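You operate a simulated robot arm through the tools that you are given. There is no shell and no other tool. Be economical: measure what you need, move in short steps, check, and stop when the job is done.

Carry out the task below with a simulated robot arm. There is one attempt and no reset: what you move stays moved.

## Task
Put one of the eggs from the top of the low cabinet in the round basket.

It is judged by the outcome, as a careful person would: the job done as asked, and still so three seconds after it is handed in. It fails if anything else is knocked over, pushed out of place, dropped, spilled or broken.

## Robot
A 6-joint arm with a two-finger parallel gripper, fixed in place. Base frame: the origin is at the foot of the arm, x ahead of it, y to its left, z up; the work surface is at about z = 0. Lengths are in mm, angles in degrees, forces in N, time in s.
With the tool pointing down near the work surface it reaches from about 120 to 500 mm from the base axis. Its first joint turns from -72.0 to 72.0 degrees. Payload 0.65 kg.
The TCP is the grasp point between the finger pads, 25 mm short of the fingertips. In the tool frame z runs along the fingers and y along their closing line. The gripper opens to 76 mm. The fingers are 18 mm wide and 10 mm thick; the gripper's body (36 by 78 mm) begins 45 mm behind the TCP.
Orientation is that of the tool frame in the base frame, as a unit quaternion [w, x, y, z]. With the fingers straight down and closing along the base's y, the tool's x points along the base's -x, its y along +y and its z along -z.

## Interface
- The arm moves only by the tool servo_tool. Its argument "series" is a list that holds one entry, the list of rows, each a list of 6 numbers: the shift along the tool's x, y, z in units of 20 mm (1.0 is 20 mm), then the turn, a rotation vector about the tool's x, y, z in units of 5 degrees (1.0 is 5 degrees). In form: [[[tx, ty, tz, ax, ay, az], ...]]. A call has 1 to 20 rows; each row shifts and turns the commanded pose from where the row before left it, along the tool's axes as they then stand. "gripper" is the opening, from 0 (shut) to 1 (fully open), set as the call begins (left out, the last holds). A call with a number of a shift or a turn outside -1 to 1 is refused whole. A row lasts 0.2 s, in which the tool goes at most 50 mm and 8.6 degrees; a call with a longer step from one row to the next is refused whole, and so is a gripper value outside its range. A pose out of reach is approached as far as the arm can. The call stops where the force on the tool passes 40 N (or 10 N more than at its start, if that is more) or the arm is blocked; 0.2 s more then pass. Each finger travels about 108 mm/s and halts on what it meets, pressing with about 43 N; the grip force reading is that of the motor and also rises with nothing between the fingers. The clock runs only during rows and for 0.2 s after the last one: add rows that do not move to give the fingers time. It gives the time, the measured TCP pose, the force on the tool (base axes), the opening and the grip force at its end, in the units of the frame above (readings bear some noise).
- Cameras (640 x 400 px; columns grow to the right, rows downward): "scene" is fixed at [65.3, 287.5, 418.9]; the picture's right is [-0.65, -0.76, 0.00], its down [-0.41, 0.35, -0.84] and it looks along [0.64, -0.55, -0.54] (base axes); focal length 214 px, centre (320, 200). "wrist" rides on the gripper at [58, 11, -81] in the tool frame; the picture's right is [-0.18, 0.98, 0.00], its down [-0.75, -0.14, -0.64] and it looks along [-0.63, -0.12, 0.77] (tool axes); focal length 243 px, centre (320, 200). There is no depth. A picture from a camera that has moved, and an enlarged one, comes with that camera's place and axes in the base frame and with its lens. The place of the scene camera against the robot may be out by one fixed shift of up to 18 mm in any direction.
- get_image(camera): a new picture of that camera. The clock stands still meanwhile.
- close_up(camera, box): a new picture of the part [left, top, right, bottom] of that camera's present view, enlarged. The clock stands still meanwhile.
- hand_in(): hands the job in; it is judged then, once.

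Go step by step. Nothing tells you positions but the pictures and the camera data: compare them with the known pose of the tool, close in by small moves and look again before you grip or let go. The budget is 90 turns and 38 pictures, counting those below and the enlarged ones. Unless the task says otherwise, let go and move clear before handing in, and close with one line.

The tools are called after "Call:" as name(argument=value, ...) on one line, values as JSON. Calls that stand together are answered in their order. servo_tool: Moves the arm, as the interface text tells. Its arguments: {"type":"object","properties":{"series":{"type":"array","items":{"type":"array","items":{"type":"array","items":{"type":"number"}}}},"gripper":{"type":"number"}},"required":["series"]} The other tools are called the same way: get_image (camera) takes a picture; close_up (camera, box) takes an enlarged picture of a part of a camera's view; hand_in () hands the job in.

At the start:

```text
time_s: 0.0
position: [247.9, -23.0, 326.2]
orientation: [0.002, 0.001, 1.0, 0.0]
wrist_force: [-0.1, -0.5, 0.3]
opening: 76.0
gripper_force: 0.1
```

scene: 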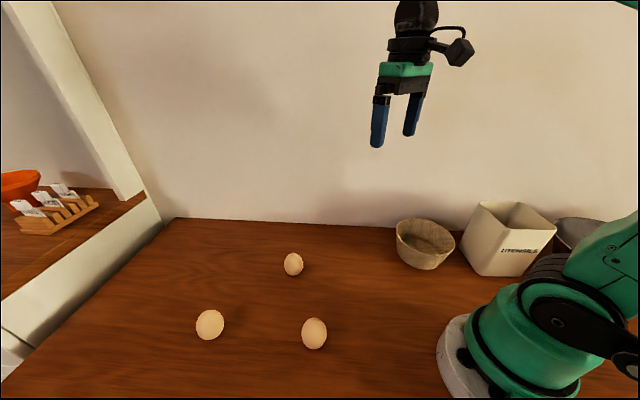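
wrist: 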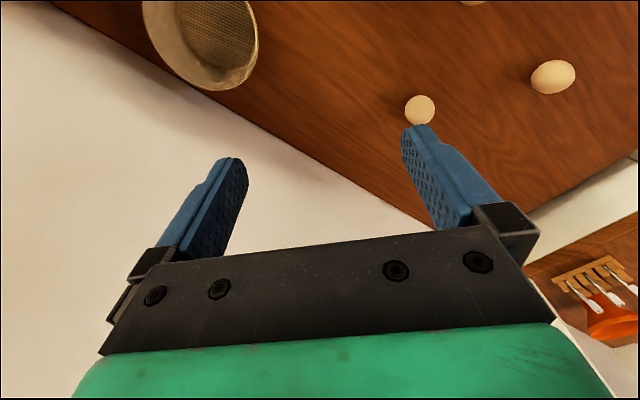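

I see three eggs on the wooden top, at about (353,116), (345,303) and (222,170), and the round woven basket at about (200,-170). I'll take the egg at (353,116), so I'm moving above it at z≈200 to look closer.

Call:
servo_tool(series=[[[-0.656, 0.869, 0.788, 0, 0, 0], [-0.656, 0.869, 0.788, 0, 0, 0], [-0.656, 0.869, 0.788, 0, 0, 0], [-0.656, 0.869, 0.788, 0, 0, 0], [-0.656, 0.869, 0.788, 0, 0, 0], [-0.656, 0.869, 0.788, 0, 0, 0], [-0.656, 0.869, 0.788, 0, 0, 0], [-0.656, 0.869, 0.788, 0, 0, 0], [0, 0, 0, 0, 0, 0]]], gripper=1)

Call:
get_image(camera="wrist")

Call:
close_up(camera="scene", box=[240, 180, 480, 330])

```text
time_s: 2.0
position: [350.1, 116.0, 201.0]
orientation: [0.0, 0.001, 1.0, 0.0]
wrist_force: [-0.7, 1.1, -0.3]
opening: 75.9
gripper_force: 0.1
```

```text
35 pictures are left
camera wrist: at [293.1, 126.8, 279.3], right [0.18, 0.98, 0.0], down [0.75, -0.14, 0.64], along [0.63, -0.12, -0.76], focal length 243 px, centre (320, 200)
```

wrist: 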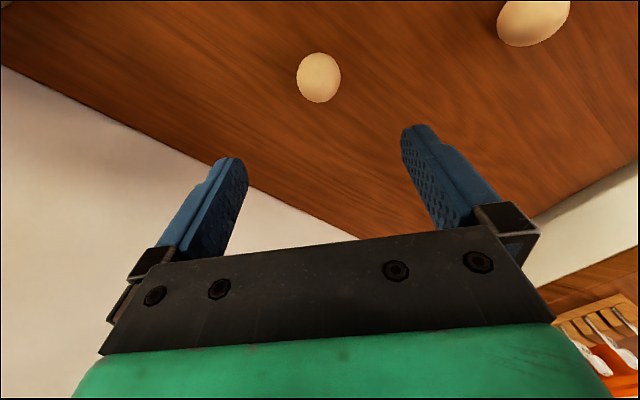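

```text
2.67 times, centred on (360, 255) of scene
camera zoom: at [65.3, 287.5, 418.9], right [-0.65, -0.76, 0.0], down [-0.41, 0.35, -0.84], along [0.64, -0.55, -0.54], focal length 572 px, centre (213, 53)
```

zoom: 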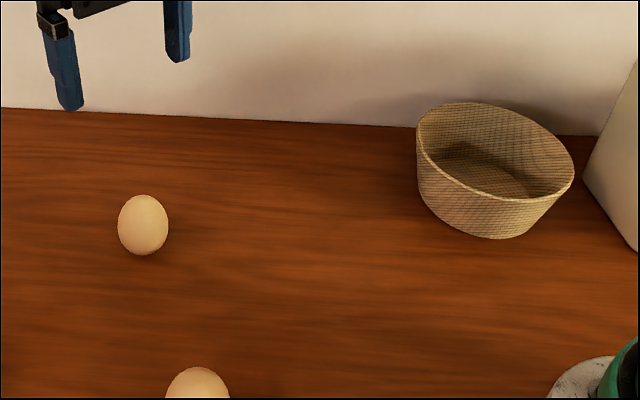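

The egg at (352,114) seems to stand on end, about 43 mm wide and 55 mm high. I'm correcting slightly and descending to z≈90 to check.

Call:
servo_tool(series=[[[-0.1, -0.1, 0.9, 0, 0, 0], [0, 0, 0.95, 0, 0, 0], [0, 0, 0.95, 0, 0, 0], [0, 0, 0.95, 0, 0, 0], [0, 0, 0.9, 0, 0, 0], [0, 0, 0.9, 0, 0, 0], [0, 0, 0, 0, 0, 0]]])

Call:
get_image(camera="wrist")

Call:
close_up(camera="scene", box=[240, 180, 400, 280])

```text
time_s: 3.6
position: [353.5, 113.8, 89.4]
orientation: [0.001, 0.001, 1.0, 0.0]
wrist_force: [0.5, -0.1, -0.7]
opening: 76.1
gripper_force: 0.1
```

```text
33 pictures are left
camera wrist: at [295.9, 123.7, 167.9], right [0.18, 0.98, 0.0], down [0.75, -0.14, 0.64], along [0.63, -0.12, -0.76], focal length 243 px, centre (320, 200)
```

wrist: 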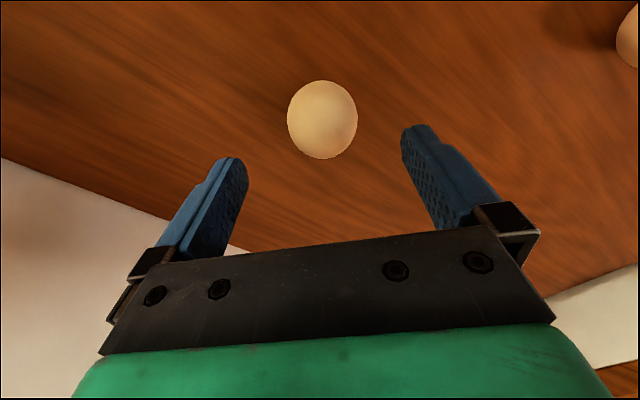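

```text
4.00 times, centred on (320, 230) of scene
camera zoom: at [65.3, 287.5, 418.9], right [-0.65, -0.76, 0.0], down [-0.41, 0.35, -0.84], along [0.64, -0.55, -0.54], focal length 858 px, centre (320, 80)
```

zoom: 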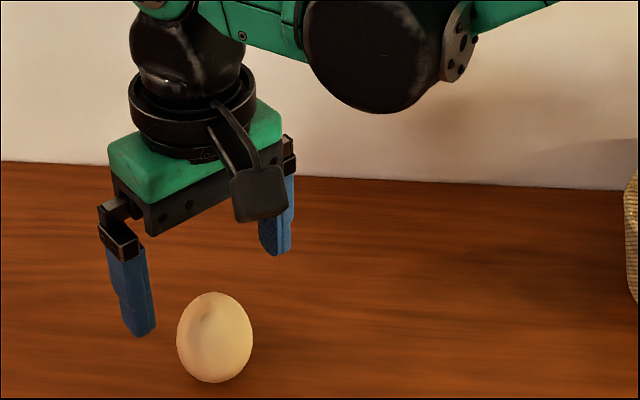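

The egg is centred between the open fingers at about (353,114). I'm going down to z≈31.

Call:
servo_tool(series=[[[0, 0, 0.6, 0, 0, 0], [0, 0, 0.6, 0, 0, 0], [0, 0, 0.6, 0, 0, 0], [0, 0, 0.6, 0, 0, 0], [0, 0, 0.5, 0, 0, 0], [0, 0, 0, 0, 0, 0]]])

Call:
get_image(camera="wrist")

Call:
close_up(camera="scene", box=[240, 190, 400, 290])

```text
time_s: 5.0
position: [353.8, 113.1, 30.5]
orientation: [0.001, 0.0, 1.0, 0.001]
wrist_force: [-0.1, -0.4, -0.4]
opening: 76.1
gripper_force: 0.0
```

```text
31 pictures are left
camera wrist: at [296.2, 123.5, 110.2], right [0.18, 0.98, 0.0], down [0.75, -0.14, 0.64], along [0.63, -0.12, -0.76], focal length 243 px, centre (320, 200)
```

wrist: 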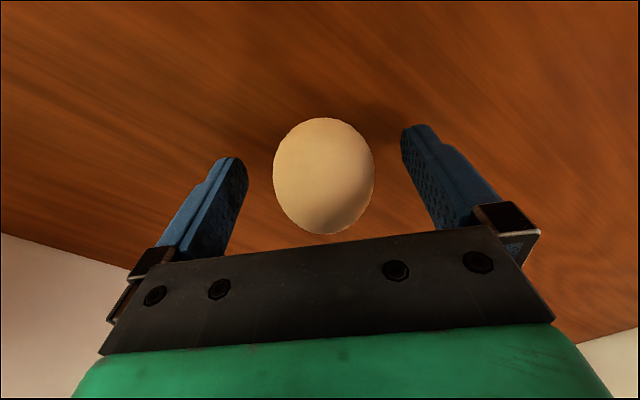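

```text
4.00 times, centred on (320, 240) of scene
camera zoom: at [65.3, 287.5, 418.9], right [-0.65, -0.76, 0.0], down [-0.41, 0.35, -0.84], along [0.64, -0.55, -0.54], focal length 858 px, centre (320, 40)
```

zoom: 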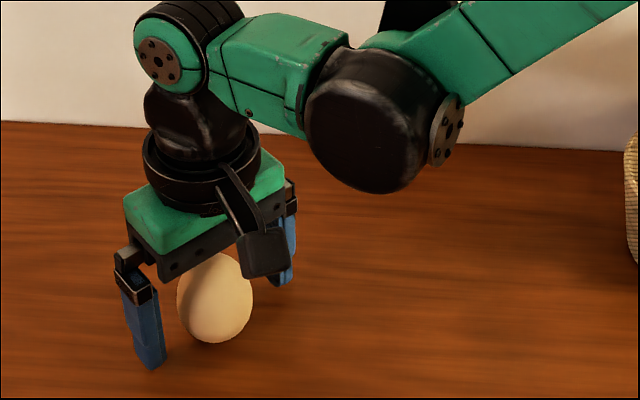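

The egg sits centred between the pads, about 42 mm wide. I'm closing in stages so the grip stays gentle.

Call:
servo_tool(series=[[[0, 0, 0, 0, 0, 0], [0, 0, 0, 0, 0, 0], [0, 0, 0, 0, 0, 0]]], gripper=0.56)

Call:
servo_tool(series=[[[0, 0, 0, 0, 0, 0], [0, 0, 0, 0, 0, 0]]], gripper=0.53)

```text
time_s: 5.8
position: [354.2, 113.6, 32.2]
orientation: [0.001, 0.0, 1.0, 0.0]
wrist_force: [0.2, -0.4, -0.5]
opening: 42.5
gripper_force: 0.3
```

```text
time_s: 6.4
position: [354.9, 113.5, 30.6]
orientation: [0.001, 0.001, 1.0, 0.0]
wrist_force: [0.0, 0.5, 0.2]
opening: 41.4
gripper_force: 1.2
```

Call:
servo_tool(series=[[[0, 0, 0, 0, 0, 0], [0, 0, 0, 0, 0, 0]]], gripper=0.5)

Call:
servo_tool(series=[[[0, 0, -0.25, 0, 0, 0], [0, 0, -0.5, 0, 0, 0], [0, 0, 0, 0, 0, 0]]])

Call:
get_image(camera="wrist")

```text
time_s: 7.0
position: [354.3, 113.3, 30.1]
orientation: [0.0, -0.001, 1.0, 0.0]
wrist_force: [-0.6, 0.4, -0.4]
opening: 40.0
gripper_force: 11.9
```

```text
time_s: 7.8
position: [354.3, 113.1, 47.4]
orientation: [0.001, 0.0, 1.0, 0.001]
wrist_force: [-0.3, -0.2, -0.8]
opening: 40.4
gripper_force: 12.1
```

```text
29 pictures are left
camera wrist: at [296.2, 123.6, 124.9], right [0.18, 0.98, 0.0], down [0.75, -0.14, 0.64], along [0.63, -0.12, -0.76], focal length 243 px, centre (320, 200)
```

wrist: 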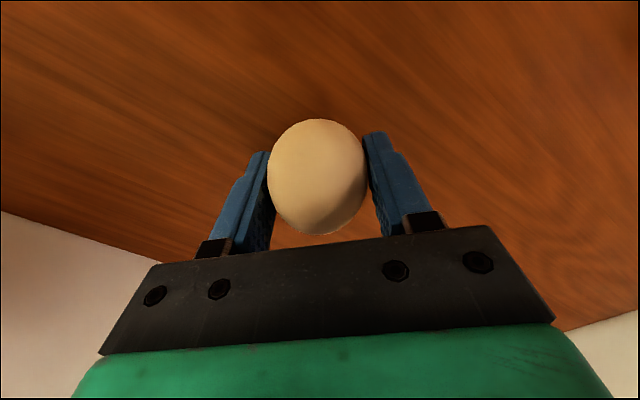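

The egg is held firmly at about 12 N and has lifted off. I'm raising it and carrying it high towards the basket, stopping short to look.

Call:
servo_tool(series=[[[0, 0, -0.6, 0, 0, 0], [0, 0, -0.95, 0, 0, 0], [0, 0, -0.95, 0, 0, 0], [0, 0, -0.95, 0, 0, 0], [0, 0, -0.95, 0, 0, 0], [0, 0, -0.95, 0, 0, 0], [0, 0, -0.95, 0, 0, 0], [0, 0, -0.85, 0, 0, 0], [0, 0, 0, 0, 0, 0]]])

Call:
servo_tool(series=[[[0.3, -0.45, 0, 0, 0, 0], [0.5, -0.8, 0, 0, 0, 0], [0.53, -0.87, 0, 0, 0, 0], [0.53, -0.87, 0, 0, 0, 0], [0.53, -0.87, 0, 0, 0, 0], [0.53, -0.87, 0, 0, 0, 0], [0.53, -0.87, 0, 0, 0, 0], [0.53, -0.87, 0, 0, 0, 0], [0.53, -0.87, 0, 0, 0, 0], [0.53, -0.87, 0, 0, 0, 0], [0.53, -0.87, 0, 0, 0, 0], [0.53, -0.87, 0, 0, 0, 0], [0.53, -0.87, 0, 0, 0, 0], [0.53, -0.8, 0, 0, 0, 0], [0.4, -0.6, 0, 0, 0, 0], [0, 0, 0, 0, 0, 0]]])

Call:
get_image(camera="wrist")

Call:
get_image(camera="scene")

```text
time_s: 9.8
position: [354.2, 112.9, 188.4]
orientation: [0.0, 0.0, 1.0, 0.0]
wrist_force: [0.6, -0.2, -0.8]
opening: 40.5
gripper_force: 11.4
```

```text
time_s: 13.2
position: [202.9, -131.7, 187.8]
orientation: [0.0, -0.001, 1.0, 0.0]
wrist_force: [-0.1, 0.6, 0.1]
opening: 39.8
gripper_force: 11.8
```

```text
28 pictures are left
camera wrist: at [145.3, -121.3, 267.2], right [0.18, 0.98, 0.0], down [0.75, -0.14, 0.64], along [0.63, -0.12, -0.76], focal length 243 px, centre (320, 200)
```

wrist: 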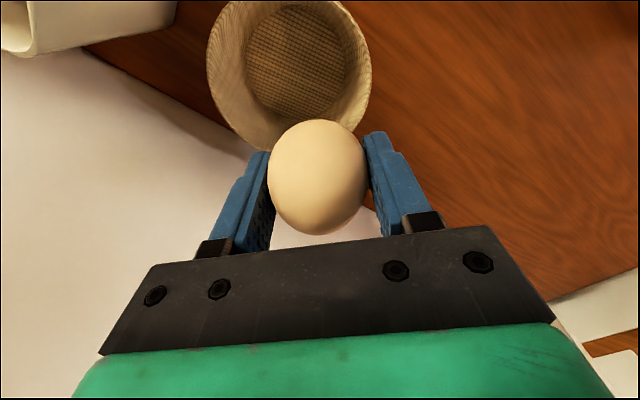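

```text
27 pictures are left
```

scene: 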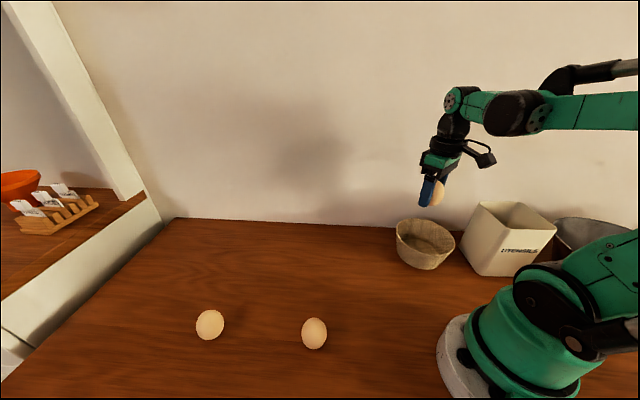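

The basket's centre works out to about (185,-153), with the rim about 125 mm across and the floor about 95 mm. I'm moving over it and lowering partway before looking again.

Call:
servo_tool(series=[[[0.45, -0.53, 0, 0, 0, 0], [0.45, -0.53, 0, 0, 0, 0], [0, 0, 0.8, 0, 0, 0], [0, 0, 0.8, 0, 0, 0], [0, 0, 0.8, 0, 0, 0], [0, 0, 0.8, 0, 0, 0], [0, 0, 0, 0, 0, 0]]])

Call:
get_image(camera="wrist")

Call:
close_up(camera="scene", box=[360, 160, 520, 280])

```text
time_s: 14.8
position: [184.3, -152.3, 124.3]
orientation: [0.001, 0.0, 1.0, 0.0]
wrist_force: [0.6, 0.5, -1.3]
opening: 40.1
gripper_force: 11.9
```

```text
26 pictures are left
camera wrist: at [126.9, -142.0, 203.2], right [0.18, 0.98, 0.0], down [0.75, -0.14, 0.64], along [0.63, -0.12, -0.76], focal length 243 px, centre (320, 200)
```

wrist: 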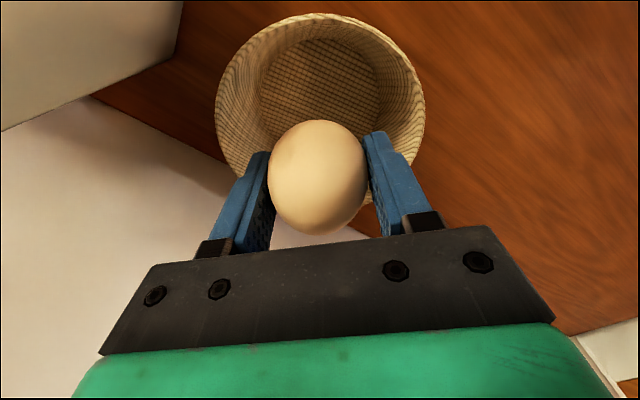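

```text
3.33 times, centred on (440, 220) of scene
camera zoom: at [65.3, 287.5, 418.9], right [-0.65, -0.76, 0.0], down [-0.41, 0.35, -0.84], along [0.64, -0.55, -0.54], focal length 715 px, centre (-80, 133)
```

zoom: 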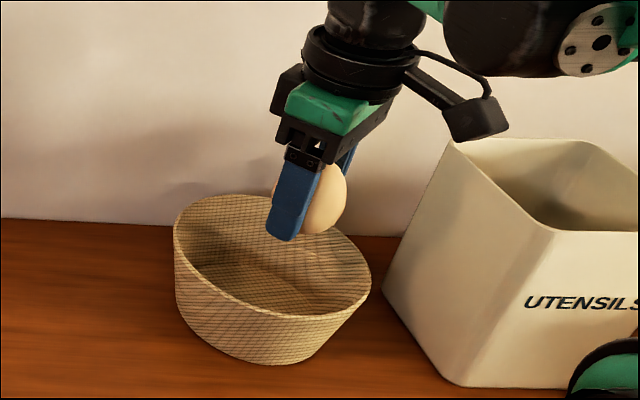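

Refining from the rim and floor edges puts the basket centre nearer (196,-153). I'm shifting 12 mm forward and lowering to z≈60.

Call:
servo_tool(series=[[[-0.6, -0.03, 0, 0, 0, 0], [0, 0, 0.6, 0, 0, 0], [0, 0, 0.7, 0, 0, 0], [0, 0, 0.7, 0, 0, 0], [0, 0, 0.7, 0, 0, 0], [0, 0, 0.5, 0, 0, 0], [0, 0, 0, 0, 0, 0]]])

Call:
get_image(camera="wrist")

Call:
close_up(camera="scene", box=[360, 160, 520, 280])

```text
time_s: 16.4
position: [196.5, -152.4, 60.0]
orientation: [0.0, 0.0, 1.0, 0.0]
wrist_force: [0.6, 0.8, -1.0]
opening: 40.3
gripper_force: 12.5
```

```text
24 pictures are left
camera wrist: at [139.0, -142.3, 139.0], right [0.18, 0.98, 0.0], down [0.75, -0.14, 0.64], along [0.63, -0.12, -0.76], focal length 243 px, centre (320, 200)
```

wrist: 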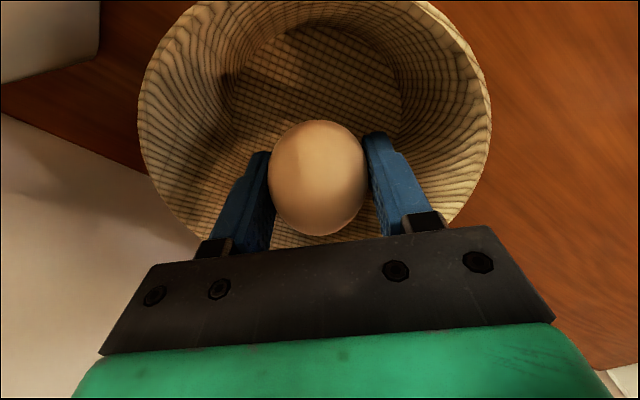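

```text
3.33 times, centred on (440, 220) of scene
camera zoom: at [65.3, 287.5, 418.9], right [-0.65, -0.76, 0.0], down [-0.41, 0.35, -0.84], along [0.64, -0.55, -0.54], focal length 715 px, centre (-80, 133)
```

zoom: 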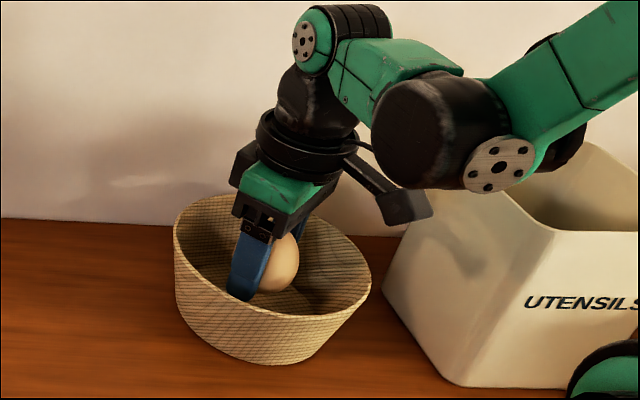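

The egg is now centred inside the basket, with clearance all round. I'm lowering in small steps and watching for floor contact.

Call:
servo_tool(series=[[[0, 0, 0.3, 0, 0, 0], [0, 0, 0.3, 0, 0, 0], [0, 0, 0.25, 0, 0, 0], [0, 0, 0.15, 0, 0, 0], [0, 0, 0, 0, 0, 0]]])

Call:
servo_tool(series=[[[0, 0, 0.1, 0, 0, 0], [0, 0, 0, 0, 0, 0]]])

```text
time_s: 17.6
position: [198.0, -153.0, 41.4]
orientation: [0.0, 0.0, 1.0, -0.001]
wrist_force: [-0.4, -0.9, -0.7]
opening: 40.2
gripper_force: 11.7
```

```text
time_s: 18.2
position: [198.1, -152.4, 38.5]
orientation: [0.002, 0.0, 1.0, 0.0]
wrist_force: [-0.2, 0.4, 0.0]
opening: 40.4
gripper_force: 12.4
```

Call:
servo_tool(series=[[[0, 0, 0.1, 0, 0, 0], [0, 0, 0, 0, 0, 0]]])

Call:
close_up(camera="scene", box=[390, 200, 470, 275])

```text
time_s: 18.8
position: [198.3, -153.9, 36.3]
orientation: [0.001, 0.0, 1.0, 0.0]
wrist_force: [-0.7, -0.4, 2.3]
opening: 40.4
gripper_force: 11.7
```

```text
5.33 times, centred on (430, 238) of scene
camera zoom: at [65.3, 287.5, 418.9], right [-0.65, -0.76, 0.0], down [-0.41, 0.35, -0.84], along [0.64, -0.55, -0.54], focal length 1144 px, centre (-267, 0)
```

zoom: 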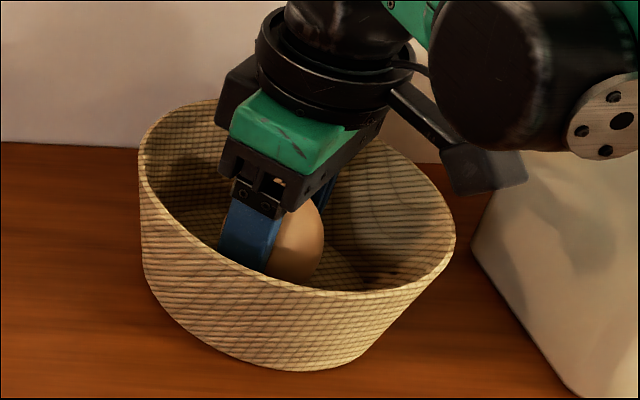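

The vertical force rose to 2.3 N, which suggests first contact with the floor. I'm going one more millimetre to confirm.

Call:
servo_tool(series=[[[0, 0, 0.05, 0, 0, 0], [0, 0, 0, 0, 0, 0]]])

```text
time_s: 19.4
position: [198.4, -152.2, 36.0]
orientation: [0.001, 0.001, 1.0, 0.001]
wrist_force: [-0.3, 0.3, 10.9]
opening: 40.4
gripper_force: 12.1
```

The floor contact is confirmed. I'm easing back 1 mm and opening gently to about 52 mm.

Call:
servo_tool(series=[[[0, 0, -0.05, 0, 0, 0], [0, 0, 0, 0, 0, 0]]], gripper=0.54)

Call:
servo_tool(series=[[[0, 0, 0, 0, 0, 0], [0, 0, 0, 0, 0, 0], [0, 0, 0, 0, 0, 0]]], gripper=0.68)

Call:
get_image(camera="wrist")

```text
time_s: 20.0
position: [197.4, -152.3, 35.9]
orientation: [0.0, 0.001, 1.0, 0.0]
wrist_force: [0.1, -0.7, -0.7]
opening: 41.4
gripper_force: 0.0
```

```text
time_s: 20.8
position: [197.8, -152.9, 36.7]
orientation: [0.001, 0.0, 1.0, 0.001]
wrist_force: [0.0, -0.5, 0.1]
opening: 51.6
gripper_force: 0.2
```

```text
21 pictures are left
camera wrist: at [139.4, -142.4, 115.5], right [0.18, 0.98, 0.0], down [0.75, -0.14, 0.64], along [0.63, -0.12, -0.76], focal length 243 px, centre (320, 200)
```

wrist: 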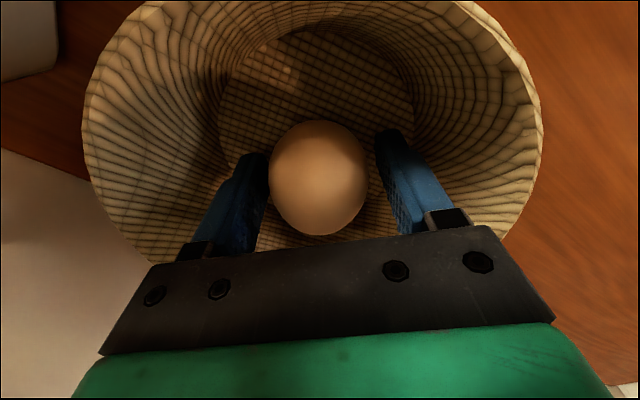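

The egg is resting free on the basket floor, standing upright. I'm widening slightly and withdrawing straight up.

Call:
servo_tool(series=[[[0, 0, 0, 0, 0, 0], [0, 0, -0.3, 0, 0, 0], [0, 0, -0.5, 0, 0, 0], [0, 0, -0.7, 0, 0, 0], [0, 0, -0.9, 0, 0, 0], [0, 0, -0.9, 0, 0, 0], [0, 0, -0.9, 0, 0, 0], [0, 0, -0.9, 0, 0, 0], [0, 0, -0.9, 0, 0, 0], [0, 0, -0.9, 0, 0, 0], [0, 0, 0, 0, 0, 0]]], gripper=0.75)

Call:
get_image(camera="wrist")

Call:
get_image(camera="scene")

```text
time_s: 23.2
position: [198.0, -152.3, 173.7]
orientation: [0.001, 0.0, 1.0, 0.0]
wrist_force: [-0.2, -0.2, -0.6]
opening: 57.3
gripper_force: 0.2
```

```text
20 pictures are left
camera wrist: at [139.5, -142.7, 253.5], right [0.18, 0.98, 0.0], down [0.75, -0.14, 0.64], along [0.63, -0.12, -0.76], focal length 243 px, centre (320, 200)
```

wrist: 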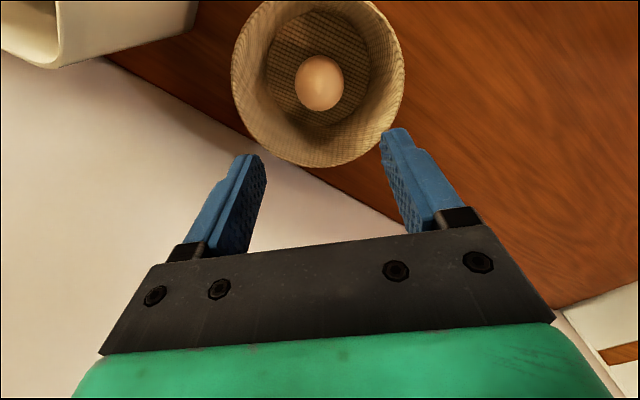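

```text
19 pictures are left
```

scene: 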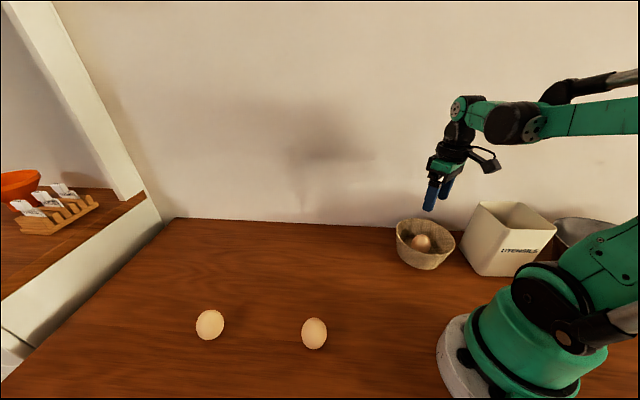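

The egg rests inside the basket, the other two eggs, the basket and the bin are where they were, and the gripper is clear. I'm handing in.

Call:
hand_in()

```text
The job is handed in.
```

One egg from the cabinet top is in the round basket, and nothing else looked moved in the last pictures before I handed in.
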